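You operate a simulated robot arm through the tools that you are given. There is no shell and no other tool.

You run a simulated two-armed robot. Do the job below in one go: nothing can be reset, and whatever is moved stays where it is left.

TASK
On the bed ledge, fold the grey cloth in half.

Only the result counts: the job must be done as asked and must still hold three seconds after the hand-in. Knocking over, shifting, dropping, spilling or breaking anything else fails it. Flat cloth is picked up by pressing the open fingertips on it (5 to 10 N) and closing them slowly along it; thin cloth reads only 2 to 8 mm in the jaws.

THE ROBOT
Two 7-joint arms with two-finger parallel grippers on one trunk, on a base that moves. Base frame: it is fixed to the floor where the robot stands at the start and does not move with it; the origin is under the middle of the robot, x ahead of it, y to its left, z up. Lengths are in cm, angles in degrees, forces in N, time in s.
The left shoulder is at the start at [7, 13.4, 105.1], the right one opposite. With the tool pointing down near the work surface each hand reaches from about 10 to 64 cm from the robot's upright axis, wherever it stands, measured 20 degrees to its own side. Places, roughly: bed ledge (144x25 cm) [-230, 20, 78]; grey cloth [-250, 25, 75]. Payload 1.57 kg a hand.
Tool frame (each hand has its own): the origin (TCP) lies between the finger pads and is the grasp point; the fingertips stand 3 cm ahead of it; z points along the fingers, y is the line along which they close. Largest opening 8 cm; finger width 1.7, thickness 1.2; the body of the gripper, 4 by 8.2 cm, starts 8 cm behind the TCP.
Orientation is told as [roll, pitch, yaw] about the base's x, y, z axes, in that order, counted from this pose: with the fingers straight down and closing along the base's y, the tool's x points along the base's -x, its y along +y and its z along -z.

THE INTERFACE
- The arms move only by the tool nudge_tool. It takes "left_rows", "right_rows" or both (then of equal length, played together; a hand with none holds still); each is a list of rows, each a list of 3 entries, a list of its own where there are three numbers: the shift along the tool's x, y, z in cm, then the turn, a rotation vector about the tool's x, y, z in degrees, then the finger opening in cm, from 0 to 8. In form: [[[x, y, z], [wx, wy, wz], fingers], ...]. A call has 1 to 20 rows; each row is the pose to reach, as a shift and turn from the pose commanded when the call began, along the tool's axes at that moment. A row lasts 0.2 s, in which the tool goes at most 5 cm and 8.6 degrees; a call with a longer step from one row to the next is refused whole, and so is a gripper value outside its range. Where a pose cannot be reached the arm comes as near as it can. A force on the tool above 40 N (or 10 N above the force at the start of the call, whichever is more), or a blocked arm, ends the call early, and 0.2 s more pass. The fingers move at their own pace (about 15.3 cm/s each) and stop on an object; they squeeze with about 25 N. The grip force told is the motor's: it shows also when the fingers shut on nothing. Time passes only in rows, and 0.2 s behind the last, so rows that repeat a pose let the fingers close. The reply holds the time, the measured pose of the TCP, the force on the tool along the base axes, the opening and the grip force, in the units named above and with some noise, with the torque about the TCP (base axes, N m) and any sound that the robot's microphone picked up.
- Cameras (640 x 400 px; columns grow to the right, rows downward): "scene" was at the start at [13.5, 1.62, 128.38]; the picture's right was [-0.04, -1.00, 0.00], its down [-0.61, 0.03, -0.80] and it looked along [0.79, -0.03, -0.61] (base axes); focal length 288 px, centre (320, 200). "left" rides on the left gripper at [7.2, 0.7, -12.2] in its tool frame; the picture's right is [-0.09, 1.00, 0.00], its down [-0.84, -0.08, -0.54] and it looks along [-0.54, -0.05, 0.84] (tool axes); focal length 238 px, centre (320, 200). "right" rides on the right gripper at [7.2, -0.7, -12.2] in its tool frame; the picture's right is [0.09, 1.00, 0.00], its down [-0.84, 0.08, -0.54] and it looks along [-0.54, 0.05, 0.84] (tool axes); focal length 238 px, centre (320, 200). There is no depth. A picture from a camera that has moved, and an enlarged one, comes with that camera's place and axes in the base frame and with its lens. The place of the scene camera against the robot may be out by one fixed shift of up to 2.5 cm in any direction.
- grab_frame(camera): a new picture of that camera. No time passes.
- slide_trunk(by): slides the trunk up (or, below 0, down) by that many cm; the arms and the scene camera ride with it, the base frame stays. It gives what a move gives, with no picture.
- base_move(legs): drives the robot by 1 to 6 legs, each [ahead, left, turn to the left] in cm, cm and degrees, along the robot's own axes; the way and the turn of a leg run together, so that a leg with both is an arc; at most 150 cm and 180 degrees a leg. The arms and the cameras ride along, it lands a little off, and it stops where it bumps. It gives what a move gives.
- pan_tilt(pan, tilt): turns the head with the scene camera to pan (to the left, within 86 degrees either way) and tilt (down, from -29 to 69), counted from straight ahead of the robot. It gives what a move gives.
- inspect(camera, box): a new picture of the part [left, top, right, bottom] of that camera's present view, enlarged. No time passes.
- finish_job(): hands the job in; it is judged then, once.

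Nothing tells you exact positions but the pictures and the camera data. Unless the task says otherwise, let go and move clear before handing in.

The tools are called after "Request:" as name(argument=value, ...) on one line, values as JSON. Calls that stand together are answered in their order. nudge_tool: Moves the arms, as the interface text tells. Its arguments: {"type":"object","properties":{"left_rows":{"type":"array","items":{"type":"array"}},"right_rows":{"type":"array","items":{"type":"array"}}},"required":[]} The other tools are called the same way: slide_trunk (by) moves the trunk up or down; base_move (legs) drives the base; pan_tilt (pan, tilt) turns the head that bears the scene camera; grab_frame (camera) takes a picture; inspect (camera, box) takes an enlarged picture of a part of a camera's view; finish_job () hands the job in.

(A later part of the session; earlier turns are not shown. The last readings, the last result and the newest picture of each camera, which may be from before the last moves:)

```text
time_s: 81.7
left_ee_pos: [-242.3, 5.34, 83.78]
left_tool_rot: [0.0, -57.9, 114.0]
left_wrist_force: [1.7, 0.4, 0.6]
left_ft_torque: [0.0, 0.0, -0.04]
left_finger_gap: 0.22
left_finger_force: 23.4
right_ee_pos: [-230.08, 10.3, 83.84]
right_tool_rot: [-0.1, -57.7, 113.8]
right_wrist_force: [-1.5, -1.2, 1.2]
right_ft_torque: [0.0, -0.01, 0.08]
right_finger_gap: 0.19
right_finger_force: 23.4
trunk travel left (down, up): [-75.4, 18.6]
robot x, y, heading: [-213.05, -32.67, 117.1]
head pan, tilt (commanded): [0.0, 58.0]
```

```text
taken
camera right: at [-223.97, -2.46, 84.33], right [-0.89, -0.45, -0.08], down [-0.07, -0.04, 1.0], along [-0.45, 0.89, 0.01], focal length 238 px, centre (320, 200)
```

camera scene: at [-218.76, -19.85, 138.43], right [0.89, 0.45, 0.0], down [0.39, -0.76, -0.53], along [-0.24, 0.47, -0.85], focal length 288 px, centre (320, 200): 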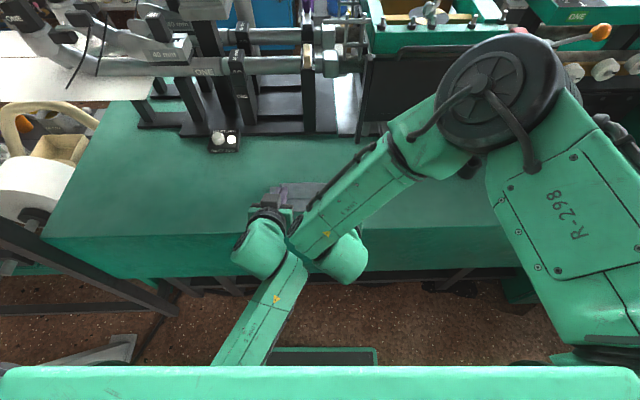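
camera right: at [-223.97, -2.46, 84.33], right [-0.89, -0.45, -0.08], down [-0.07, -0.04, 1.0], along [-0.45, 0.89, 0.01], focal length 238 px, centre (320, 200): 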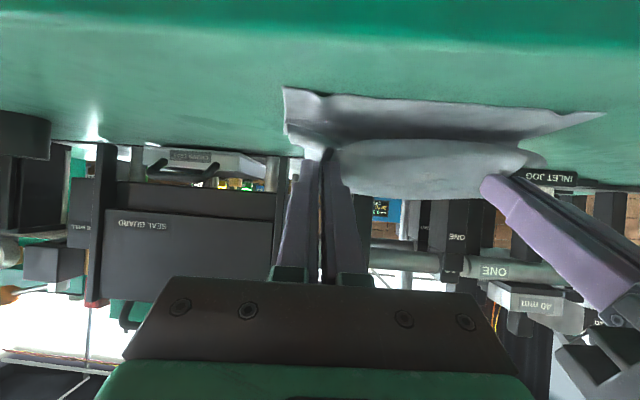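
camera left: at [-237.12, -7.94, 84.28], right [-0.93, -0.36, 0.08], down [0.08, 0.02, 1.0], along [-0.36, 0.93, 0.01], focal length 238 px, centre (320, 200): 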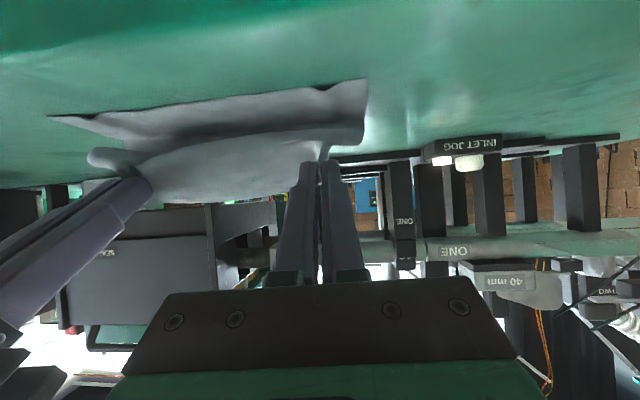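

Base moved back cleanly, the lower half did not move, and the arms have room. Final approach: down to the surface with the fingers at about 86° pitch, right hand corrected by 0.5 cm to square the edges.

Request:
nudge_tool(left_rows=[[[0.87, 0, -0.2], [0, -5, 0], 0], [[1.81, 0, -0.33], [0, -10, 0], 0], [[2.65, 0, -0.26], [0, -15, 0], 0], [[3.46, 0, -0.13], [0, -20, 0], 0], [[4.07, 0, 0.04], [0, -24, 0], 0], [[4.4, 0, 0.15], [0, -26, 0], 0], [[4.65, 0, 0.26], [0, -28, 0], 0], [[4.65, 0, 0.26], [0, -28, 0], 0]], right_rows=[[[0.81, 0, -0.12], [0, -5, 0], 0], [[1.71, 0, -0.16], [0, -10, 0], 0], [[2.49, 0, 0.0], [0, -15, 0], 0], [[3.25, 0, 0.21], [0, -20, 0], 0], [[3.81, 0, 0.46], [0, -24, 0], 0], [[4.1, 0, 0.57], [0, -26, 0], 0], [[4.39, 0, 0.68], [0, -28, 0], 0], [[4.39, 0, 0.68], [0, -28, 0], 0]])

Request:
grab_frame(camera="scene")

Request:
inspect(camera="scene", box=[220, 160, 420, 285])

Request:
grab_frame(camera="left")

```text
time_s: 83.5
left_ee_pos: [-241.45, 3.22, 79.82]
left_tool_rot: [1.1, -86.2, 113.1]
left_wrist_force: [-0.3, -0.3, -0.7]
left_ft_torque: [0.01, 0.05, 0.01]
left_finger_gap: 0.21
left_finger_force: 23.9
left hand out of reach, approached as far as the arm can: row 3
right_ee_pos: [-231.73, 6.84, 84.46]
right_tool_rot: [-0.4, -85.7, 114.1]
right_wrist_force: [-0.1, -0.1, -0.3]
right_ft_torque: [0.02, 0.01, 0.05]
right_finger_gap: 0.21
right_finger_force: 23.8
right hand out of reach, approached as far as the arm can: row 4, 5, 6, 7, 8
trunk travel left (down, up): [-75.4, 18.6]
robot x, y, heading: [-213.11, -32.79, 117.1]
head pan, tilt (commanded): [0.0, 58.0]
```

```text
taken
camera scene: at [-218.62, -19.98, 138.45], right [0.89, 0.45, 0.0], down [0.38, -0.76, -0.53], along [-0.24, 0.47, -0.85], focal length 288 px, centre (320, 200)
```

scene: 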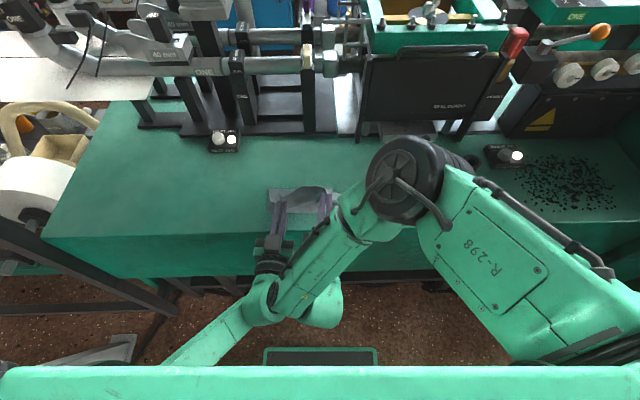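

```text
3.20 times, centred on (320, 222) of scene
camera zoom: at [-218.62, -19.98, 138.45], right [0.89, 0.45, 0.0], down [0.38, -0.76, -0.53], along [-0.24, 0.47, -0.85], focal length 923 px, centre (320, 128)
```

zoom: 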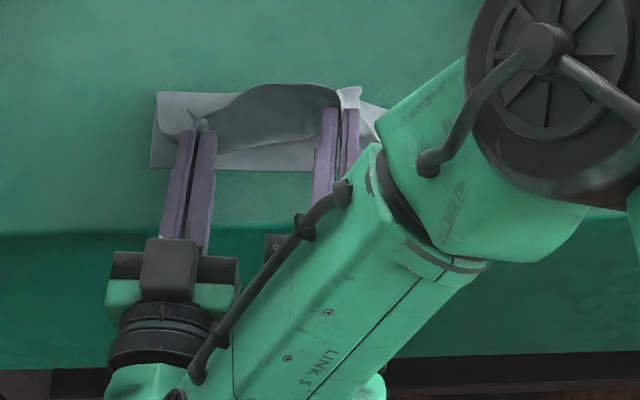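

```text
taken
camera left: at [-236.81, -8.67, 73.58], right [-0.91, -0.4, 0.09], down [0.27, -0.41, 0.87], along [-0.31, 0.82, 0.48], focal length 238 px, centre (320, 200)
```

left: 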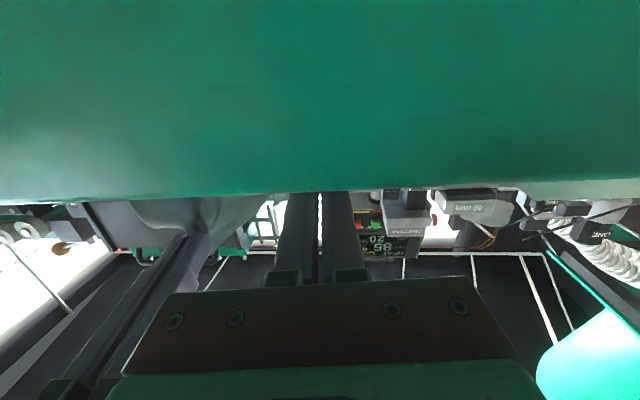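

The left hand reached its pose, but the right arm's wrist can't pitch that far and ended about 4.5 cm high. I'll ease the right hand to 70° pitch and bring it down to the same edge line.

Request:
nudge_tool(right_rows=[[[-4.3, 0, -0.26], [0, 6, 0], 0], [[-4.12, 0, -0.08], [0, 12, 0], 0], [[-3.33, 0, 0.14], [0, 16, 0], 0], [[-2.9, 0, 0.17], [0, 16, 0], 0], [[-2.34, 0, 0.21], [0, 16, 0], 0], [[-2.0, 0, 0.3], [0, 16, 0], 0], [[-1.55, 0, 0.37], [0, 16, 0], 0], [[-1.2, 0, 0.4], [0, 16, 0], 0], [[-1.2, 0, 0.4], [0, 16, 0], 0]])

Request:
inspect(camera="scene", box=[220, 160, 420, 285])

Request:
grab_frame(camera="right")

```text
time_s: 85.5
left_ee_pos: [-241.46, 3.18, 79.81]
left_tool_rot: [0.2, -86.1, 113.9]
left_wrist_force: [0.0, 0.3, 0.4]
left_ft_torque: [0.01, 0.01, 0.03]
left_finger_gap: 0.23
left_finger_force: 23.6
right_ee_pos: [-231.84, 6.98, 85.5]
right_tool_rot: [-0.1, -69.8, 113.8]
right_wrist_force: [-0.9, 0.4, 0.8]
right_ft_torque: [0.02, 0.0, 0.0]
right_finger_gap: 0.18
right_finger_force: 23.3
trunk travel left (down, up): [-75.4, 18.6]
robot x, y, heading: [-213.1, -32.65, 116.8]
head pan, tilt (commanded): [0.0, 58.0]
```

```text
3.20 times, centred on (320, 222) of scene
camera zoom: at [-218.69, -19.98, 138.45], right [0.89, 0.45, 0.0], down [0.39, -0.76, -0.53], along [-0.24, 0.47, -0.85], focal length 923 px, centre (320, 128)
```

zoom: 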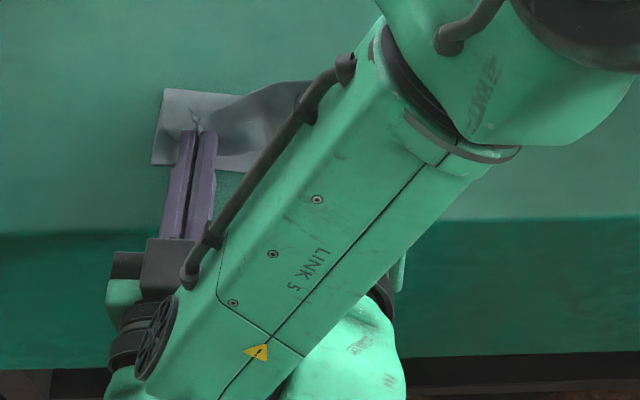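

```text
taken
camera right: at [-225.84, -5.44, 82.95], right [-0.9, -0.43, -0.09], down [0.02, -0.23, 0.97], along [-0.44, 0.87, 0.22], focal length 238 px, centre (320, 200)
```

right: 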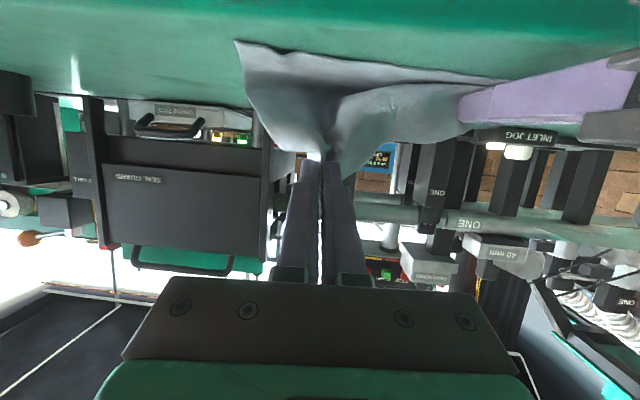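

The right hand's command was clipped where it stopped, so it's still 6.5 cm up and about 3 cm too far left. I'll move it right and then down to its place at 70° pitch.

Request:
nudge_tool(right_rows=[[[0.27, -1.0, 0.74], [0, 0, 0], 0], [[0.53, -2.0, 1.47], [0, 0, 0], 0], [[1.37, -3.0, 2.09], [0, 0, 0], 0], [[2.34, -3.0, 2.34], [0, 0, 0], 0], [[3.16, -3.0, 2.43], [0, 0, 0], 0], [[3.6, -3.0, 2.45], [0, 0, 0], 0], [[3.89, -3.0, 2.48], [0, 0, 0], 0], [[3.89, -3.0, 2.48], [0, 0, 0], 0]])

Request:
inspect(camera="scene", box=[220, 160, 420, 285])

Request:
grab_frame(camera="right")

```text
time_s: 87.3
left_ee_pos: [-241.36, 3.2, 79.82]
left_tool_rot: [0.3, -85.9, 113.6]
left_wrist_force: [2.4, 1.8, -0.1]
left_ft_torque: [0.0, 0.0, -0.1]
left_finger_gap: 0.21
left_finger_force: 24.2
right_ee_pos: [-229.47, 9.28, 80.93]
right_tool_rot: [-0.1, -69.8, 113.9]
right_wrist_force: [-2.3, -1.7, -0.5]
right_ft_torque: [-0.01, 0.01, 0.11]
right_finger_gap: 0.18
right_finger_force: 23.7
trunk travel left (down, up): [-75.4, 18.6]
robot x, y, heading: [-213.0, -32.68, 116.9]
head pan, tilt (commanded): [0.0, 58.0]
```

```text
3.20 times, centred on (320, 222) of scene
camera zoom: at [-218.69, -19.98, 138.44], right [0.89, 0.45, 0.0], down [0.39, -0.76, -0.53], along [-0.24, 0.47, -0.85], focal length 923 px, centre (320, 128)
```

zoom: 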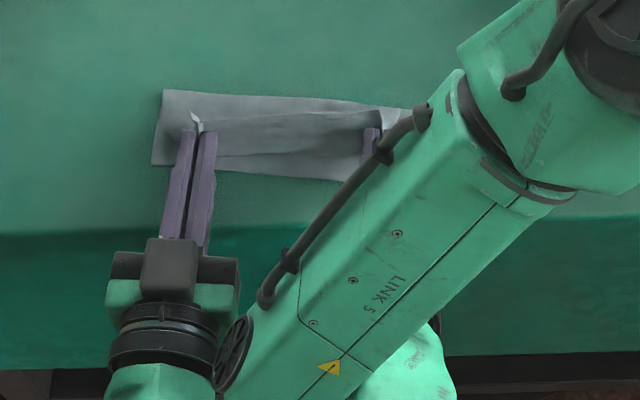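

```text
taken
camera right: at [-223.46, -3.41, 78.46], right [-0.9, -0.43, -0.09], down [0.02, -0.23, 0.97], along [-0.44, 0.87, 0.22], focal length 238 px, centre (320, 200)
```

right: 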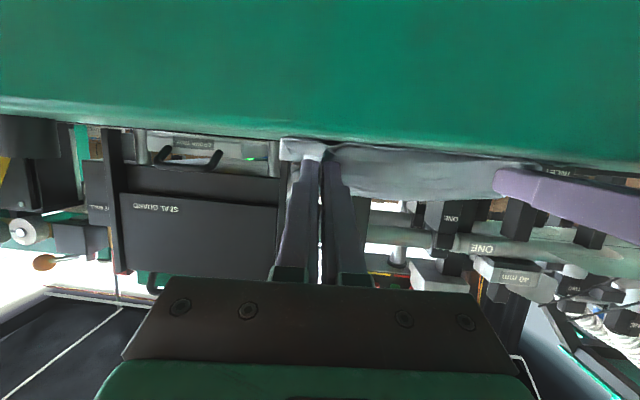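

Both hands now hold the upper edge about 2 cm inside the front edge, close to the surface. I'll lower both 4 mm, loosen the jaws to just 4 mm, and back the base away so the loosened edge is drawn out flat toward me.

Request:
nudge_tool(left_rows=[[[0.2, 0, 0.01], [0, 0, 0], 0], [[0.4, 0, 0.03], [0, 0, 0], 0], [[0.4, 0, 0.03], [0, 0, 0], 0]], right_rows=[[[0.25, 0, 0.08], [0, 0, 0], 0], [[0.47, 0, 0.17], [0, 0, 0], 0], [[0.47, 0, 0.17], [0, 0, 0], 0]])

Request:
nudge_tool(left_rows=[[[0, 0, 0], [0, 0, 0], 0.35]], right_rows=[[[0, 0, 0], [0, 0, 0], 0.35]])

Request:
inspect(camera="scene", box=[220, 160, 420, 285])

```text
time_s: 88.1
left_ee_pos: [-241.45, 3.17, 79.42]
left_tool_rot: [0.1, -86.1, 113.9]
left_wrist_force: [1.8, 1.1, 3.0]
left_ft_torque: [0.08, 0.04, -0.1]
left_finger_gap: 0.22
left_finger_force: 23.4
right_ee_pos: [-229.5, 9.03, 80.63]
right_tool_rot: [-0.1, -69.8, 113.9]
right_wrist_force: [-2.4, -1.2, 0.2]
right_ft_torque: [-0.01, -0.01, 0.09]
right_finger_gap: 0.21
right_finger_force: 23.3
trunk travel left (down, up): [-75.4, 18.6]
robot x, y, heading: [-213.17, -32.5, 117.1]
head pan, tilt (commanded): [0.0, 58.0]
```

```text
time_s: 88.5
left_ee_pos: [-241.44, 3.31, 79.43]
left_tool_rot: [0.5, -86.1, 113.6]
left_wrist_force: [0.4, 0.9, 2.5]
left_ft_torque: [0.04, 0.01, -0.01]
left_finger_gap: 0.45
left_finger_force: 0.4
right_ee_pos: [-229.57, 9.12, 80.45]
right_tool_rot: [-0.3, -69.8, 113.9]
right_wrist_force: [-0.5, -0.2, 0.2]
right_ft_torque: [0.02, -0.02, 0.03]
right_finger_gap: 0.42
right_finger_force: 0.5
trunk travel left (down, up): [-75.4, 18.6]
robot x, y, heading: [-212.77, -32.79, 117.1]
head pan, tilt (commanded): [0.0, 58.0]
```

```text
3.20 times, centred on (320, 222) of scene
camera zoom: at [-218.67, -20.01, 138.45], right [0.89, 0.45, 0.0], down [0.39, -0.76, -0.53], along [-0.24, 0.47, -0.85], focal length 923 px, centre (320, 128)
```

zoom: 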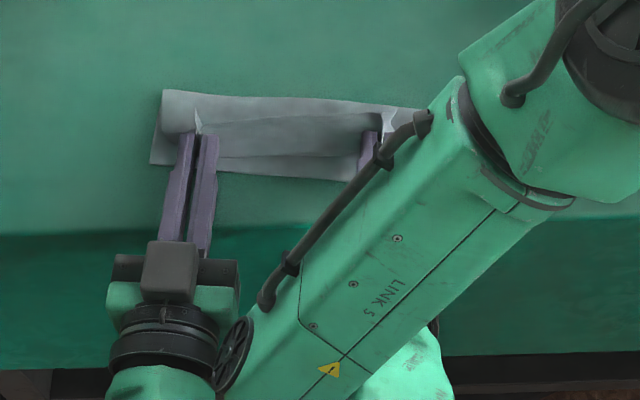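

The jaws are loosened and the edge is still resting between them. Backing the base away 5 cm.

Request:
base_move(legs=[[-5, 0, 0]])

Request:
grab_frame(camera="scene")

Request:
inspect(camera="scene", box=[220, 150, 420, 275])

Request:
grab_frame(camera="left")

```text
time_s: 89.4
left_ee_pos: [-239.19, -1.26, 79.26]
left_tool_rot: [0.4, -86.1, 113.7]
left_wrist_force: [0.0, 1.2, 3.5]
left_ft_torque: [0.05, 0.04, -0.02]
left_finger_gap: 0.4
left_finger_force: 0.3
right_ee_pos: [-227.35, 4.89, 80.59]
right_tool_rot: [-0.1, -69.7, 113.8]
right_wrist_force: [0.6, 0.1, 0.8]
right_ft_torque: [0.0, 0.01, -0.02]
right_finger_gap: 0.41
right_finger_force: 0.3
trunk travel left (down, up): [-75.4, 18.6]
robot x, y, heading: [-211.1, -37.41, 117.2]
head pan, tilt (commanded): [0.0, 58.0]
```

```text
taken
camera scene: at [-216.41, -24.38, 138.45], right [0.89, 0.45, 0.0], down [0.39, -0.76, -0.53], along [-0.24, 0.47, -0.85], focal length 288 px, centre (320, 200)
```

scene: 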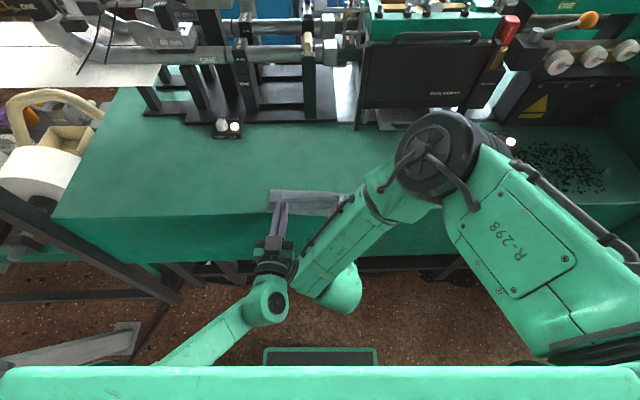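

```text
3.20 times, centred on (320, 212) of scene
camera zoom: at [-216.41, -24.38, 138.45], right [0.89, 0.45, 0.0], down [0.39, -0.76, -0.53], along [-0.24, 0.47, -0.85], focal length 923 px, centre (320, 160)
```

zoom: 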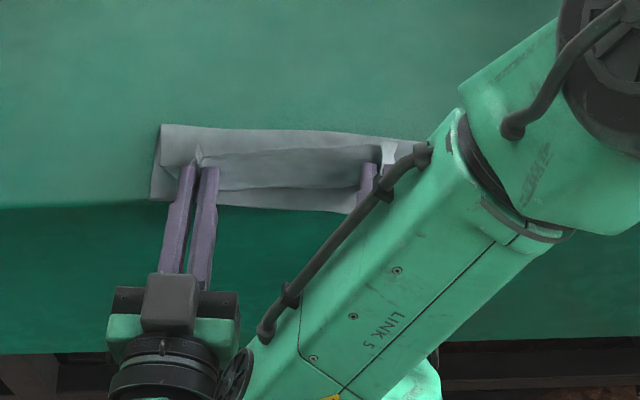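

```text
taken
camera left: at [-234.6, -13.08, 73.14], right [-0.91, -0.4, 0.09], down [0.27, -0.41, 0.87], along [-0.31, 0.82, 0.48], focal length 238 px, centre (320, 200)
```

left: 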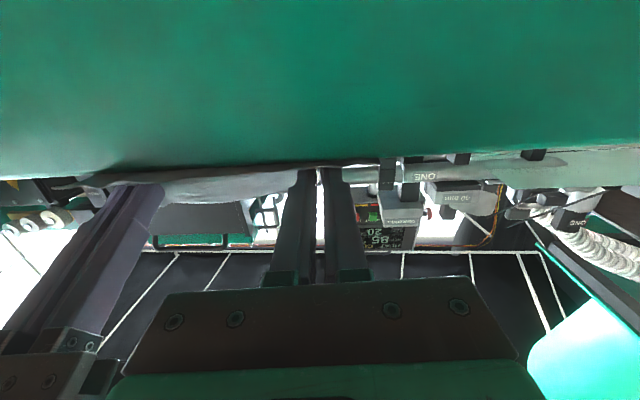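

The loosened jaws still dragged the whole folded cloth about 5 cm toward the ledge's front edge (the ledge is slippery), though the fold is intact. I'll regrip, raise the edge about 2 cm so the upper layer is straight, then open quickly so it drops outward.

Request:
nudge_tool(left_rows=[[[0, 0, 0], [0, 0, 0], 0], [[0, 0, 0], [0, 0, 0], 0], [[-0.7, 0, 0.2], [0, 0, 0], 0], [[-1.4, 0, 0.4], [0, 0, 0], 0], [[-2.04, 0, 0.56], [0, 0, 0], 0], [[-2.04, 0, 0.56], [0, 0, 0], 0], [[-2.04, 0, 0.56], [0, 0, 0], 0]], right_rows=[[[0, 0, 0], [0, 0, 0], 0], [[0, 0, 0], [0, 0, 0], 0], [[-0.6, 0, 0.04], [0, 0, 0], 0], [[-1.2, 0, 0.08], [0, 0, 0], 0], [[-1.74, 0, 0.11], [0, 0, 0], 0], [[-1.74, 0, 0.11], [0, 0, 0], 0], [[-1.74, 0, 0.11], [0, 0, 0], 0]])

Request:
inspect(camera="scene", box=[220, 150, 420, 275])

Request:
grab_frame(camera="left")

Request:
grab_frame(camera="right")

```text
time_s: 91.0
left_ee_pos: [-239.47, -0.64, 81.36]
left_tool_rot: [0.3, -86.0, 113.8]
left_wrist_force: [1.6, 0.1, -0.2]
left_ft_torque: [0.01, -0.03, -0.05]
left_finger_gap: 0.19
left_finger_force: 23.6
right_ee_pos: [-227.76, 5.38, 82.16]
right_tool_rot: [-0.2, -69.8, 114.0]
right_wrist_force: [-2.0, -1.1, -0.7]
right_ft_torque: [-0.02, 0.04, 0.07]
right_finger_gap: 0.2
right_finger_force: 23.3
trunk travel left (down, up): [-75.4, 18.6]
robot x, y, heading: [-210.6, -36.9, 117.0]
head pan, tilt (commanded): [0.0, 58.0]
```

```text
3.20 times, centred on (320, 212) of scene
camera zoom: at [-216.45, -24.39, 138.45], right [0.89, 0.45, 0.0], down [0.39, -0.76, -0.53], along [-0.24, 0.47, -0.85], focal length 923 px, centre (320, 160)
```

zoom: 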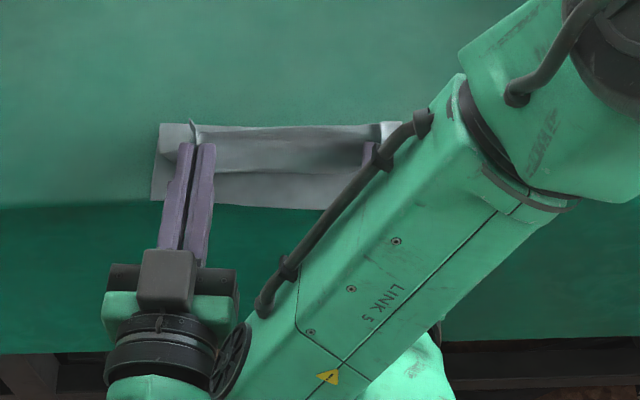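

```text
taken
camera left: at [-234.9, -12.49, 75.2], right [-0.91, -0.4, 0.09], down [0.27, -0.41, 0.87], along [-0.31, 0.82, 0.48], focal length 238 px, centre (320, 200)
```

left: 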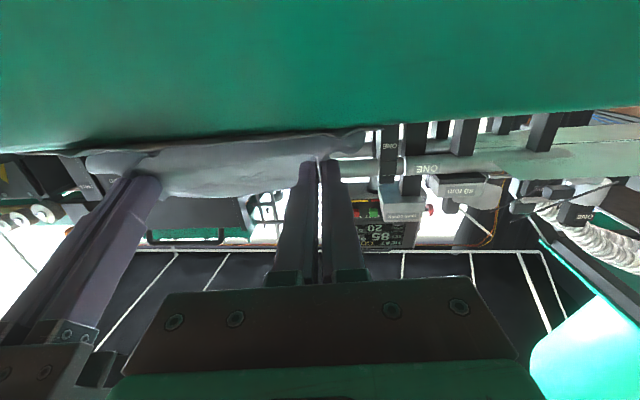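

```text
taken
camera right: at [-221.66, -7.12, 79.63], right [-0.9, -0.43, -0.09], down [0.02, -0.23, 0.97], along [-0.44, 0.87, 0.22], focal length 238 px, centre (320, 200)
```

right: 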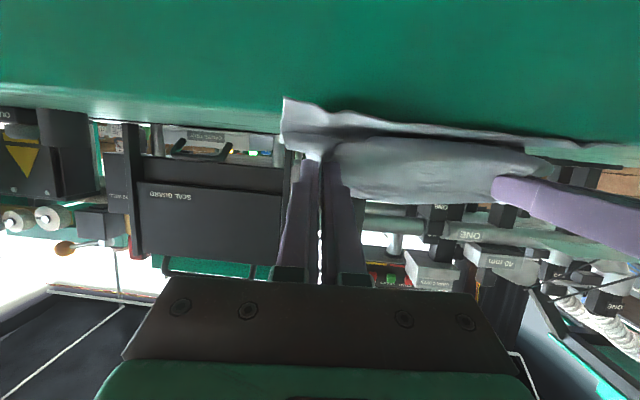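

Edge regripped and raised; the lower layer's front sits right at the ledge's front edge. Now I'll open both jaws at once and see how the edge drops.

Request:
nudge_tool(left_rows=[[[0, 0, 0], [0, 0, 0], 3], [[0, 0, 0], [0, 0, 0], 3], [[0, 0, 0], [0, 0, 0], 3], [[0, 0, 0], [0, 0, 0], 3]], right_rows=[[[0, 0, 0], [0, 0, 0], 3], [[0, 0, 0], [0, 0, 0], 3], [[0, 0, 0], [0, 0, 0], 3], [[0, 0, 0], [0, 0, 0], 3]])

Request:
inspect(camera="scene", box=[220, 150, 420, 275])

Request:
grab_frame(camera="left")

Request:
grab_frame(camera="right")

```text
time_s: 92.0
left_ee_pos: [-239.63, -0.7, 81.43]
left_tool_rot: [0.1, -85.9, 113.9]
left_wrist_force: [0.2, 0.3, -0.8]
left_ft_torque: [0.02, 0.0, -0.01]
left_finger_gap: 3.02
left_finger_force: 0.0
right_ee_pos: [-227.63, 5.39, 82.22]
right_tool_rot: [-0.1, -69.8, 113.9]
right_wrist_force: [0.7, 0.3, -0.4]
right_ft_torque: [-0.01, 0.0, -0.04]
right_finger_gap: 3.02
right_finger_force: 0.1
trunk travel left (down, up): [-75.4, 18.6]
robot x, y, heading: [-211.12, -36.76, 117.1]
head pan, tilt (commanded): [0.0, 58.0]
```

```text
3.20 times, centred on (320, 212) of scene
camera zoom: at [-216.46, -24.38, 138.44], right [0.89, 0.45, 0.0], down [0.39, -0.76, -0.53], along [-0.24, 0.47, -0.85], focal length 923 px, centre (320, 160)
```

zoom: 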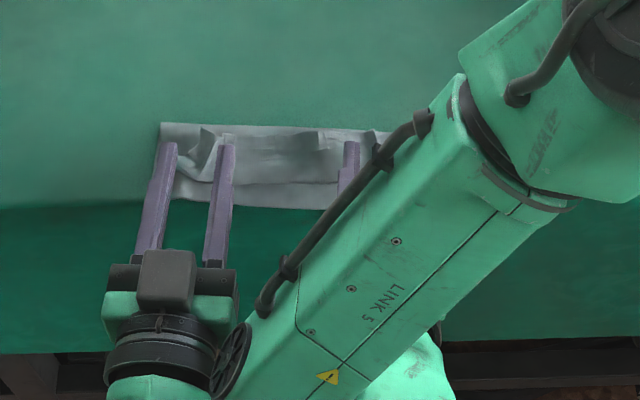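

```text
taken
camera left: at [-234.9, -12.49, 75.19], right [-0.91, -0.4, 0.09], down [0.27, -0.41, 0.87], along [-0.31, 0.82, 0.48], focal length 238 px, centre (320, 200)
```

left: 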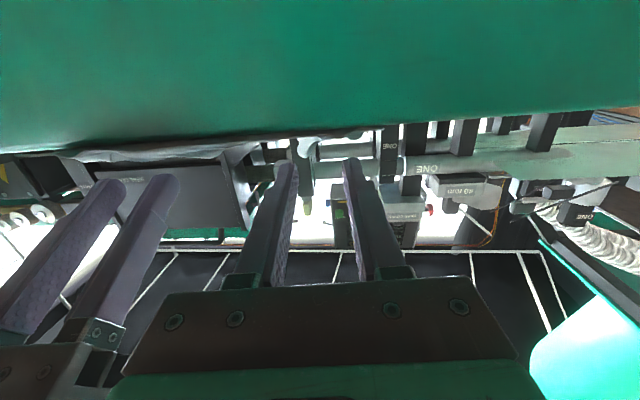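

```text
taken
camera right: at [-221.66, -7.11, 79.62], right [-0.9, -0.43, -0.09], down [0.02, -0.23, 0.97], along [-0.44, 0.87, 0.22], focal length 238 px, centre (320, 200)
```

right: 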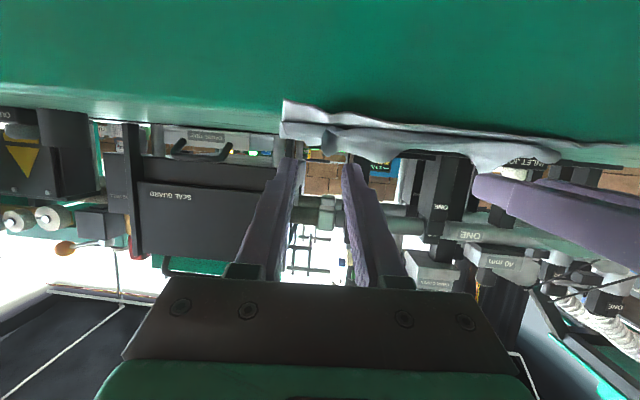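

The edge has dropped, but my arms hide the result. Backing off and lifting the hands clear to see.

Request:
base_move(legs=[[-14, 0, 0]])

Request:
nudge_tool(left_rows=[[[-1, 2, 0], [0, 8, 0], 3], [[-3, 4, 0], [0, 16, 0], 3], [[-6, 6, 0], [0, 24, 0], 3], [[-9, 8, 0], [0, 32, 0], 3], [[-12, 10, 0], [0, 40, 0], 3], [[-12, 12, 0], [0, 48, 0], 3], [[-12, 12, 0], [0, 56, 0], 3]], right_rows=[[[-1, -2, 0], [0, 8, 0], 3], [[-3, -4, 0], [0, 16, 0], 3], [[-6, -6, 0], [0, 24, 0], 3], [[-9, -8, 0], [0, 32, 0], 3], [[-12, -10, 0], [0, 40, 0], 3], [[-12, -12, 0], [0, 48, 0], 3], [[-12, -12, 0], [0, 56, 0], 3]])

Request:
grab_frame(camera="scene")

Request:
inspect(camera="scene", box=[240, 100, 400, 220])

```text
time_s: 93.4
left_ee_pos: [-233.17, -12.98, 81.37]
left_tool_rot: [0.1, -86.0, 113.9]
left_wrist_force: [-1.3, -0.5, 0.5]
left_ft_torque: [-0.03, 0.0, -0.04]
left_finger_gap: 3.03
left_finger_force: 0.0
right_ee_pos: [-221.4, -6.84, 82.09]
right_tool_rot: [0.0, -69.8, 113.9]
right_wrist_force: [0.5, 0.2, 0.1]
right_ft_torque: [0.01, 0.0, 0.0]
right_finger_gap: 2.99
right_finger_force: 0.0
trunk travel left (down, up): [-75.4, 18.6]
robot x, y, heading: [-204.52, -49.65, 117.1]
head pan, tilt (commanded): [0.0, 58.0]
```

```text
time_s: 95.0
left_ee_pos: [-244.42, -17.08, 93.29]
left_tool_rot: [0.2, -29.9, 113.8]
left_wrist_force: [0.1, 0.0, 0.1]
left_ft_torque: [-0.01, 0.01, -0.01]
left_finger_gap: 3.0
left_finger_force: 0.2
right_ee_pos: [-212.08, 1.73, 93.27]
right_tool_rot: [0.1, -13.6, 113.7]
right_wrist_force: [0.3, 0.5, -0.2]
right_ft_torque: [-0.02, 0.02, -0.05]
right_finger_gap: 3.01
right_finger_force: 0.1
trunk travel left (down, up): [-75.4, 18.6]
robot x, y, heading: [-204.61, -49.39, 116.8]
head pan, tilt (commanded): [0.0, 58.0]
```

```text
taken
camera scene: at [-210.16, -36.62, 138.42], right [0.89, 0.45, 0.0], down [0.39, -0.76, -0.53], along [-0.24, 0.47, -0.85], focal length 288 px, centre (320, 200)
```

scene: 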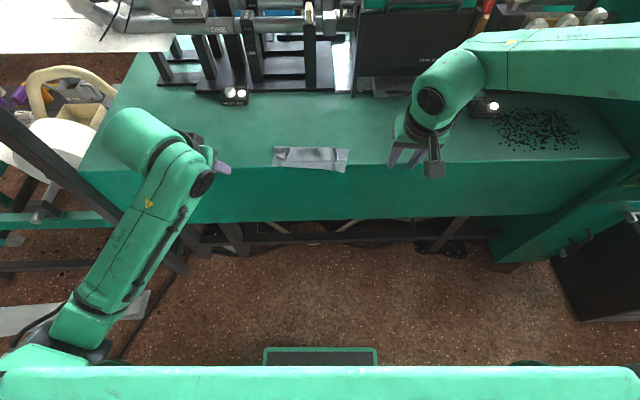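

```text
3.33 times, centred on (320, 160) of scene
camera zoom: at [-210.16, -36.62, 138.42], right [0.89, 0.45, 0.0], down [0.39, -0.76, -0.53], along [-0.24, 0.47, -0.85], focal length 961 px, centre (320, 333)
```

zoom: 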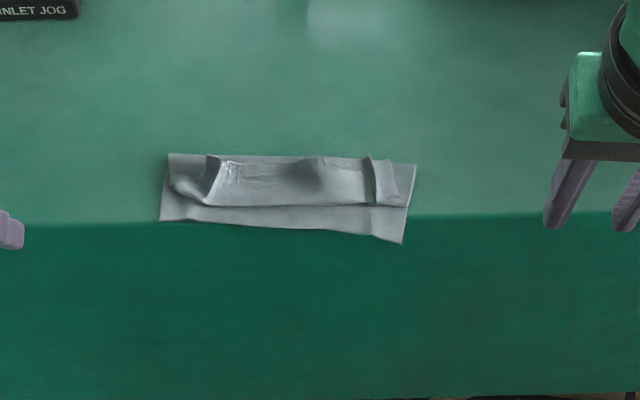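

The upper edge folded back on itself toward the machine (a Z-fold), and the front overhangs the ledge slightly, so it needs redoing. I'll turn the hands 90° so the jaws close across the edge: that grip lets me pull the cloth back flat, then fold it forward and slide out cleanly. First I raise and level the hands, then test the 90° turn in free air.

Request:
nudge_tool(left_rows=[[[-0.8, 0, -1.4], [0, 6, 0], 3], [[-1.6, 0, -2.8], [0, 12, 0], 3], [[-2.4, 0, -4.2], [0, 18, 0], 3], [[-3.2, 0, -5.6], [0, 24, 0], 3], [[-4, 0, -6.9], [0, 29.9, 0], 3], [[-4, 0, -6.9], [0, 29.9, 0], 3]], right_rows=[[[-0.4, 0, -1.6], [0, 3, 0], 3], [[-0.8, 0, -3.1], [0, 6, 0], 3], [[-1.2, 0, -4.7], [0, 9, 0], 3], [[-1.6, 0, -6.2], [0, 12, 0], 3], [[-1.9, 0, -7.8], [0, 13.6, 0], 3], [[-1.9, 0, -7.8], [0, 13.6, 0], 3]])

Request:
nudge_tool(left_rows=[[[0, 0, 0], [0, 0, 8.5], 2], [[0, 0, 0], [0, 0, 17], 2], [[0, 0, 0], [0, 0, 25.5], 2], [[0, 0, 0], [0, 0, 34], 2], [[0, 0, 0], [0, 0, 42.5], 2], [[0, 0, 0], [0, 0, 51], 2], [[0, 0, 0], [0, 0, 59.5], 2], [[0, 0, 0], [0, 0, 68], 2], [[0, 0, 0], [0, 0, 76.5], 2], [[0, 0, 0], [0, 0, 85], 2], [[0, 0, 0], [0, 0, 90], 2], [[0, 0, 0], [0, 0, 90], 2]], right_rows=[[[0, 0, 0], [0, 0, -8.5], 2], [[0, 0, 0], [0, 0, -17], 2], [[0, 0, 0], [0, 0, -25.5], 2], [[0, 0, 0], [0, 0, -34], 2], [[0, 0, 0], [0, 0, -42.5], 2], [[0, 0, 0], [0, 0, -51], 2], [[0, 0, 0], [0, 0, -59.5], 2], [[0, 0, 0], [0, 0, -68], 2], [[0, 0, 0], [0, 0, -76.5], 2], [[0, 0, 0], [0, 0, -85], 2], [[0, 0, 0], [0, 0, -90], 2], [[0, 0, 0], [0, 0, -90], 2]])

Request:
grab_frame(camera="scene")

```text
time_s: 96.4
left_ee_pos: [-244.47, -17.33, 101.49]
left_tool_rot: [0.0, -0.2, 114.1]
left_wrist_force: [0.3, 0.5, -1.0]
left_ft_torque: [0.03, 0.01, -0.01]
left_finger_gap: 3.0
left_finger_force: 0.1
right_ee_pos: [-212.0, 1.49, 101.4]
right_tool_rot: [0.0, -0.2, 113.8]
right_wrist_force: [0.5, -0.2, 0.1]
right_ft_torque: [-0.01, 0.0, -0.02]
right_finger_gap: 3.0
right_finger_force: 0.1
trunk travel left (down, up): [-75.4, 18.6]
robot x, y, heading: [-204.46, -49.23, 117.1]
head pan, tilt (commanded): [0.0, 58.0]
```

```text
time_s: 99.0
left_ee_pos: [-244.25, -17.22, 101.25]
left_tool_rot: [0.1, 0.1, 24.0]
left_wrist_force: [-0.2, -0.2, -0.2]
left_ft_torque: [-0.01, -0.02, -0.01]
left_finger_gap: 2.0
left_finger_force: 0.2
right_ee_pos: [-213.14, -23.11, 106.18]
right_tool_rot: [-4.1, 0.0, -160.9]
right_wrist_force: [0.7, 0.2, -0.4]
right_ft_torque: [-0.02, 0.0, -0.01]
right_finger_gap: 2.0
right_finger_force: 0.1
right hand out of reach, approached as far as the arm can: row 4, 5, 6, 7, 8, 9, 10, 11, 12
trunk travel left (down, up): [-75.4, 18.6]
robot x, y, heading: [-204.39, -49.29, 117.0]
head pan, tilt (commanded): [0.0, 58.0]
```

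```text
taken
camera scene: at [-209.89, -36.67, 138.44], right [0.89, 0.45, 0.0], down [0.38, -0.76, -0.53], along [-0.24, 0.47, -0.85], focal length 288 px, centre (320, 200)
```

scene: 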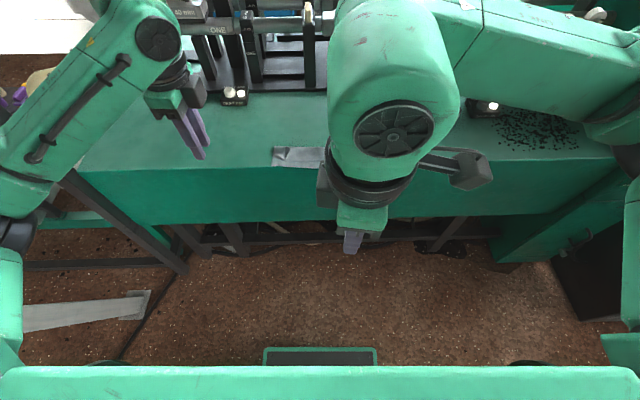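

The left hand turned fine, but the right wrist can't turn that way, so it must turn the other way. I'll bring the right hand back first.

Request:
nudge_tool(right_rows=[[[0.9, -2.3, 0.0], [0, 0, 8.5], 2], [[1.8, -4.6, 0.0], [0, 0, 17], 2], [[2.7, -6.9, 0.5], [0, 0, 25.5], 2], [[3.6, -9.2, 1.0], [0, 0, 34], 2], [[4.5, -11.5, 1.5], [0, 0, 42.5], 2], [[5.4, -13.8, 2.0], [0, 0, 51], 2], [[6.3, -16.1, 2.5], [0, 0, 59.5], 2], [[7.2, -18.4, 3.0], [0, 0, 68], 2], [[8.1, -20.7, 3.5], [0, 0, 76.5], 2], [[9.1, -22.9, 4.0], [0, 0, 85], 2], [[9.1, -22.9, 4.0], [0, 0, 85], 2]])

Request:
grab_frame(camera="scene")

```text
time_s: 101.4
left_ee_pos: [-244.32, -17.24, 101.34]
left_tool_rot: [0.2, 0.1, 24.1]
left_wrist_force: [-0.8, -0.5, 1.2]
left_ft_torque: [-0.02, 0.02, -0.03]
left_finger_gap: 1.98
left_finger_force: 0.0
right_ee_pos: [-212.11, 1.89, 103.53]
right_tool_rot: [-0.5, -4.1, 113.9]
right_wrist_force: [-0.7, -0.6, 0.1]
right_ft_torque: [0.02, -0.01, -0.02]
right_finger_gap: 2.04
right_finger_force: 0.1
trunk travel left (down, up): [-75.4, 18.6]
robot x, y, heading: [-204.41, -49.36, 117.0]
head pan, tilt (commanded): [0.0, 58.0]
```

```text
taken
camera scene: at [-210.09, -36.87, 138.45], right [0.89, 0.45, 0.0], down [0.39, -0.76, -0.53], along [-0.24, 0.47, -0.85], focal length 288 px, centre (320, 200)
```

scene: 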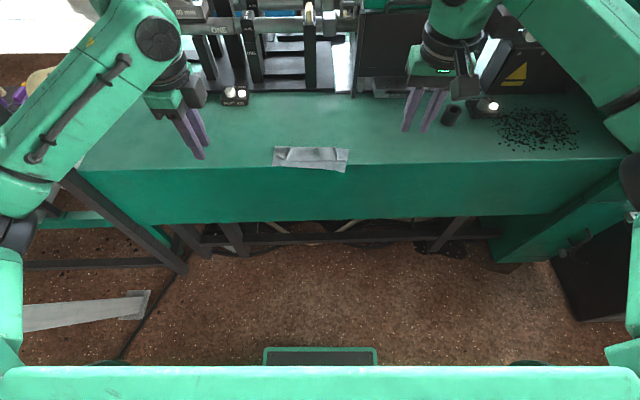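

Right hand is back. Levelling it and turning it +90° (same sense as the left).

Request:
nudge_tool(right_rows=[[[0, 0, 0], [0, 4.1, 0], 2], [[0, 0, 0], [0, 4.1, 0], 2]])

Request:
nudge_tool(right_rows=[[[0, 0, 0], [0, 0, 8.5], 2], [[0, 0, 0], [0, 0, 17], 2], [[0, 0, 0], [0, 0, 25.5], 2], [[0, 0, 0], [0, 0, 34], 2], [[0, 0, 0], [0, 0, 42.5], 2], [[0, 0, 0], [0, 0, 51], 2], [[0, 0, 0], [0, 0, 59.5], 2], [[0, 0, 0], [0, 0, 68], 2], [[0, 0, 0], [0, 0, 76.5], 2], [[0, 0, 0], [0, 0, 85], 2], [[0, 0, 0], [0, 0, 90], 2], [[0, 0, 0], [0, 0, 90], 2]])

Request:
grab_frame(camera="scene")

Request:
grab_frame(camera="left")

Request:
grab_frame(camera="right")

```text
time_s: 102.0
left_ee_pos: [-244.45, -17.18, 101.25]
left_tool_rot: [0.2, 0.0, 24.1]
left_wrist_force: [-1.0, 0.9, 0.1]
left_ft_torque: [-0.01, 0.03, 0.0]
left_finger_gap: 1.98
left_finger_force: 0.1
right_ee_pos: [-212.16, 1.97, 103.72]
right_tool_rot: [-0.5, 0.0, 114.0]
right_wrist_force: [-0.2, 1.5, 0.0]
right_ft_torque: [0.02, -0.01, 0.0]
right_finger_gap: 1.99
right_finger_force: 0.1
trunk travel left (down, up): [-75.4, 18.6]
robot x, y, heading: [-204.61, -49.34, 116.9]
head pan, tilt (commanded): [0.0, 58.0]
```

```text
time_s: 104.6
left_ee_pos: [-244.37, -17.27, 101.16]
left_tool_rot: [0.2, 0.0, 24.1]
left_wrist_force: [-1.2, -1.2, 1.0]
left_ft_torque: [0.01, -0.01, -0.03]
left_finger_gap: 1.99
left_finger_force: 0.0
right_ee_pos: [-212.28, 1.98, 103.67]
right_tool_rot: [0.0, -0.4, 23.9]
right_wrist_force: [-0.4, 0.1, 0.4]
right_ft_torque: [0.01, -0.01, 0.0]
right_finger_gap: 1.97
right_finger_force: 0.1
trunk travel left (down, up): [-75.4, 18.6]
robot x, y, heading: [-204.54, -49.42, 117.0]
head pan, tilt (commanded): [0.0, 58.0]
```

```text
taken
camera scene: at [-210.09, -36.84, 138.44], right [0.89, 0.45, 0.0], down [0.39, -0.76, -0.53], along [-0.24, 0.47, -0.85], focal length 288 px, centre (320, 200)
```

scene: 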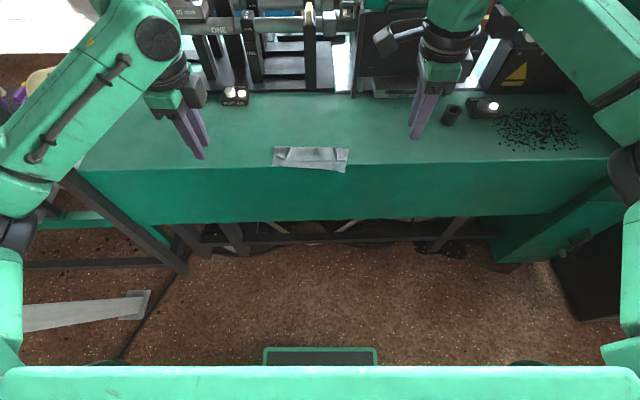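

```text
taken
camera left: at [-251.17, -19.58, 113.62], right [-0.32, 0.95, 0.0], down [0.8, 0.27, 0.54], along [0.51, 0.18, -0.84], focal length 238 px, centre (320, 200)
```

left: 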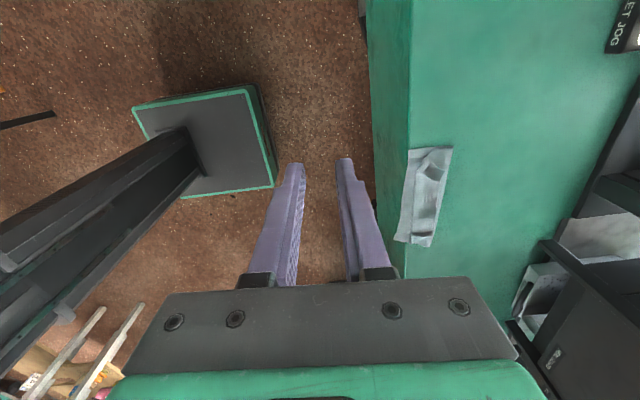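

```text
taken
camera right: at [-218.77, -1.63, 115.76], right [-0.49, 0.87, 0.0], down [0.73, 0.41, 0.55], along [0.48, 0.27, -0.84], focal length 238 px, centre (320, 200)
```

right: 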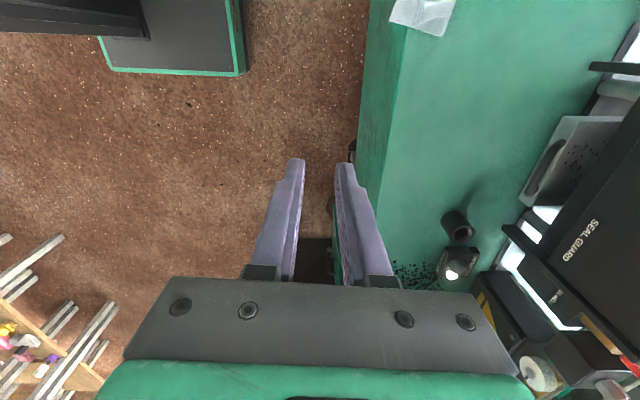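

Both hands are now turned so the jaws close across the cloth's edge. Let me look at the cloth closely from the left wrist camera.

Request:
inspect(camera="left", box=[360, 120, 500, 270])

Request:
inspect(camera="scene", box=[255, 130, 365, 190])

```text
2.67 times, centred on (430, 195) of left
camera zoom: at [-251.17, -19.58, 113.62], right [-0.32, 0.95, 0.0], down [0.8, 0.27, 0.54], along [0.51, 0.18, -0.84], focal length 636 px, centre (27, 213)
```

zoom: 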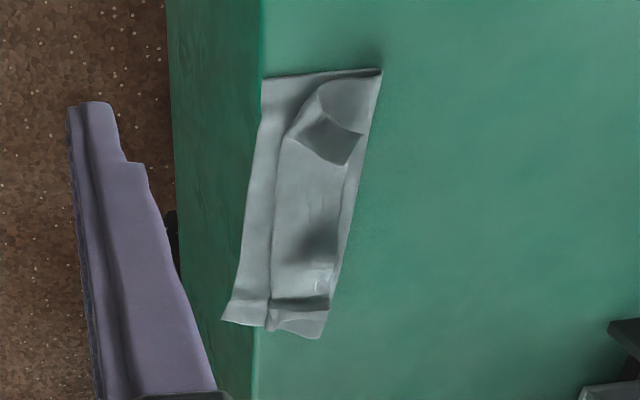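

```text
5.82 times, centred on (310, 160) of scene
camera zoom: at [-210.09, -36.84, 138.44], right [0.89, 0.45, 0.0], down [0.39, -0.76, -0.53], along [-0.24, 0.47, -0.85], focal length 1678 px, centre (378, 433)
```

zoom: 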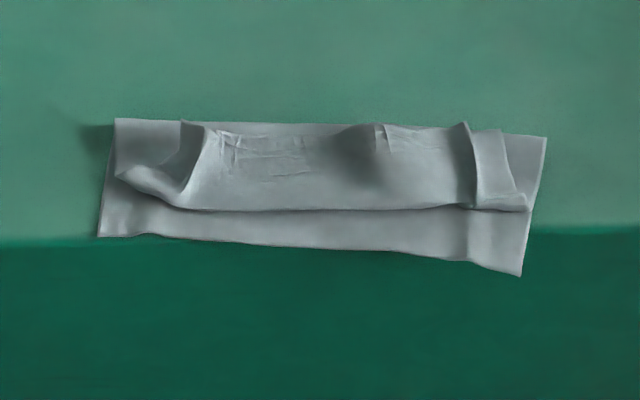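

The cloth's lower layer overhangs the ledge front by up to 2.5 cm at the right, and the upper layer has a natural ridge (bend) I can pinch and unroll back toward the machine. I'll drive the base back in to working distance.

Request:
base_move(legs=[[22, 0, 0]])

Request:
grab_frame(camera="scene")

Request:
grab_frame(camera="left")

Request:
grab_frame(camera="right")

```text
time_s: 106.3
left_ee_pos: [-254.38, 2.5, 101.32]
left_tool_rot: [0.2, 0.0, 24.1]
left_wrist_force: [-0.5, -0.3, -0.4]
left_ft_torque: [0.01, 0.01, 0.0]
left_finger_gap: 2.0
left_finger_force: 0.0
right_ee_pos: [-222.14, 21.72, 103.58]
right_tool_rot: [0.1, -0.5, 24.0]
right_wrist_force: [0.6, -0.2, 0.1]
right_ft_torque: [0.01, -0.03, 0.02]
right_finger_gap: 2.01
right_finger_force: 0.0
trunk travel left (down, up): [-75.4, 18.6]
robot x, y, heading: [-214.84, -29.71, 117.1]
head pan, tilt (commanded): [0.0, 58.0]
```

```text
taken
camera scene: at [-220.08, -17.24, 138.46], right [0.89, 0.45, 0.0], down [0.38, -0.76, -0.53], along [-0.24, 0.47, -0.85], focal length 288 px, centre (320, 200)
```

scene: 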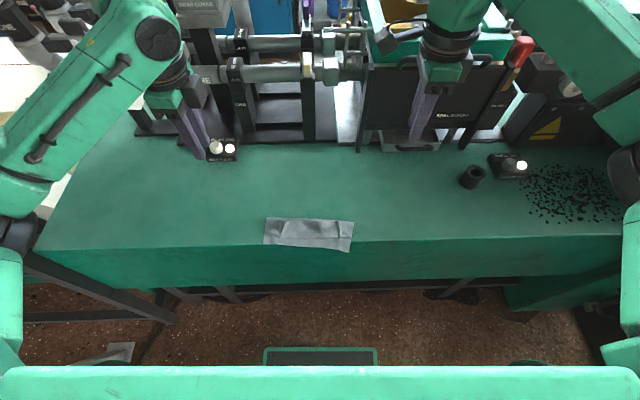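

```text
taken
camera left: at [-261.16, 0.05, 113.68], right [-0.32, 0.95, 0.0], down [0.8, 0.27, 0.54], along [0.51, 0.18, -0.84], focal length 238 px, centre (320, 200)
```

left: 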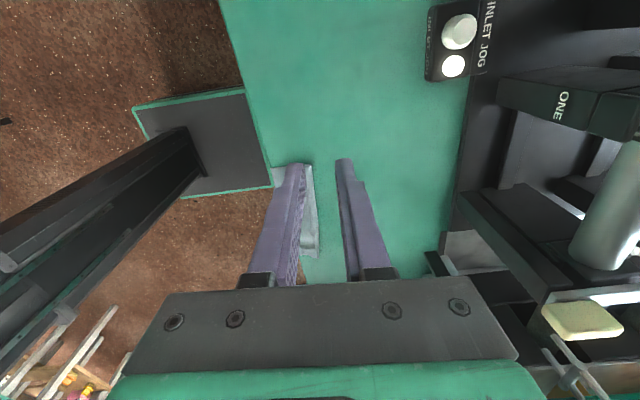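

```text
taken
camera right: at [-228.76, 17.98, 115.83], right [-0.49, 0.87, 0.0], down [0.73, 0.41, 0.55], along [0.48, 0.27, -0.84], focal length 238 px, centre (320, 200)
```

right: 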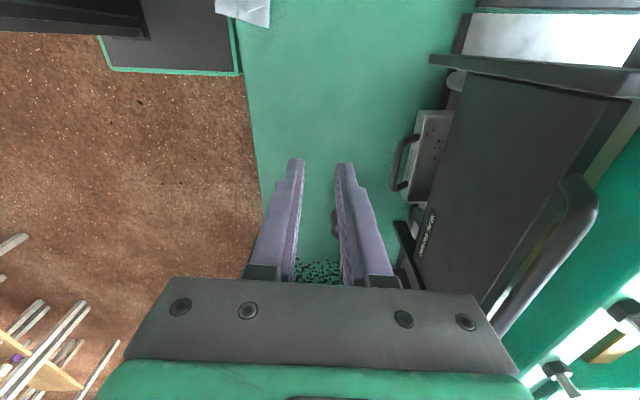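

Working distance is good. I'll hover both hands over the upper layer's bend, 14 cm apart to keep the right wrist camera clear of the left hand.

Request:
nudge_tool(left_rows=[[[-1.5, -0.8, 1.0], [0, 0, 0], 3], [[-3.0, -1.6, 2.0], [0, 0, 0], 3], [[-4.5, -2.4, 3.5], [0, 0, 0], 3], [[-6.0, -3.2, 5.0], [0, 0, 0], 3], [[-7.5, -4.0, 7.0], [0, 0, 0], 3], [[-9.0, -4.8, 9.0], [0, 0, 0], 3], [[-10.5, -5.6, 11.0], [0, 0, 0], 3], [[-11.9, -6.4, 12.8], [0, 0, 0], 3], [[-11.9, -6.4, 12.8], [0, 0, 0], 3]], right_rows=[[[1.4, -1.35, 1.5], [0, 0, 0], 3], [[2.8, -2.7, 3.0], [0, 0, 0], 3], [[4.2, -4.05, 5.0], [0, 0, 0], 3], [[5.7, -5.4, 7.0], [0, 0, 0], 3], [[7.1, -6.75, 9.0], [0, 0, 0], 3], [[8.5, -8.1, 11.0], [0, 0, 0], 3], [[9.9, -9.45, 13.0], [0, 0, 0], 3], [[11.35, -10.8, 15.0], [0, 0, 0], 3], [[11.35, -10.8, 15.0], [0, 0, 0], 3]])

Request:
grab_frame(camera="scene")

Request:
grab_frame(camera="left")

Request:
grab_frame(camera="right")

```text
time_s: 108.3
left_ee_pos: [-240.78, 1.57, 88.52]
left_tool_rot: [0.2, 0.1, 24.1]
left_wrist_force: [0.3, -0.2, 0.2]
left_ft_torque: [0.03, 0.01, 0.0]
left_finger_gap: 3.0
left_finger_force: 0.1
right_ee_pos: [-228.14, 7.4, 88.46]
right_tool_rot: [-0.1, -0.5, 24.0]
right_wrist_force: [0.1, -0.5, -0.6]
right_ft_torque: [0.0, 0.0, -0.01]
right_finger_gap: 3.0
right_finger_force: 0.1
trunk travel left (down, up): [-75.4, 18.6]
robot x, y, heading: [-214.56, -30.17, 117.2]
head pan, tilt (commanded): [0.0, 58.0]
```

```text
taken
camera scene: at [-220.13, -17.12, 138.44], right [0.89, 0.45, 0.0], down [0.39, -0.76, -0.53], along [-0.24, 0.47, -0.85], focal length 288 px, centre (320, 200)
```

scene: 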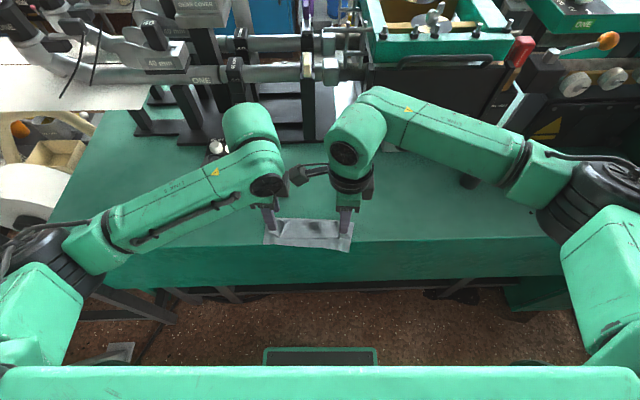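

```text
taken
camera left: at [-247.68, -0.81, 100.82], right [-0.32, 0.95, 0.0], down [0.8, 0.27, 0.54], along [0.51, 0.18, -0.84], focal length 238 px, centre (320, 200)
```

left: 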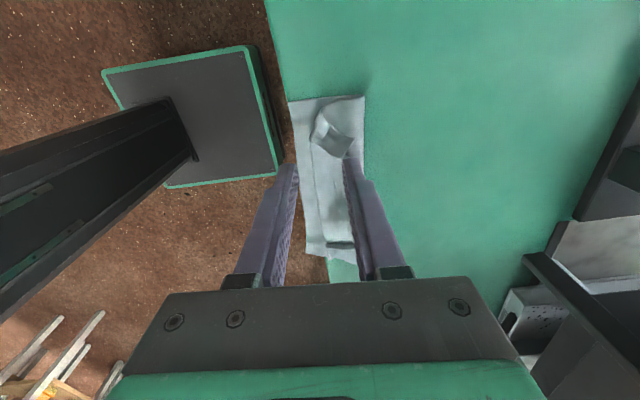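

```text
taken
camera right: at [-234.66, 3.7, 100.64], right [-0.49, 0.87, 0.0], down [0.73, 0.41, 0.55], along [0.48, 0.27, -0.84], focal length 238 px, centre (320, 200)
```

right: 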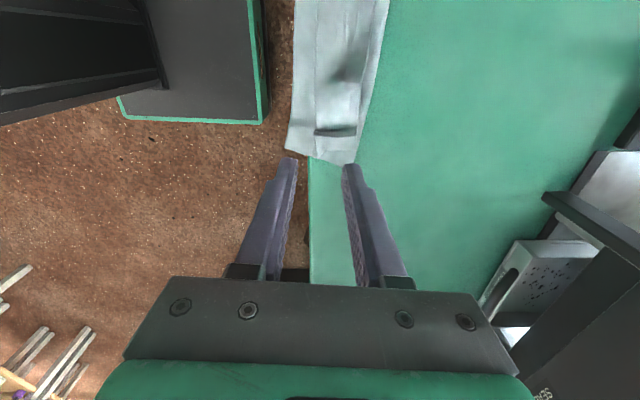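

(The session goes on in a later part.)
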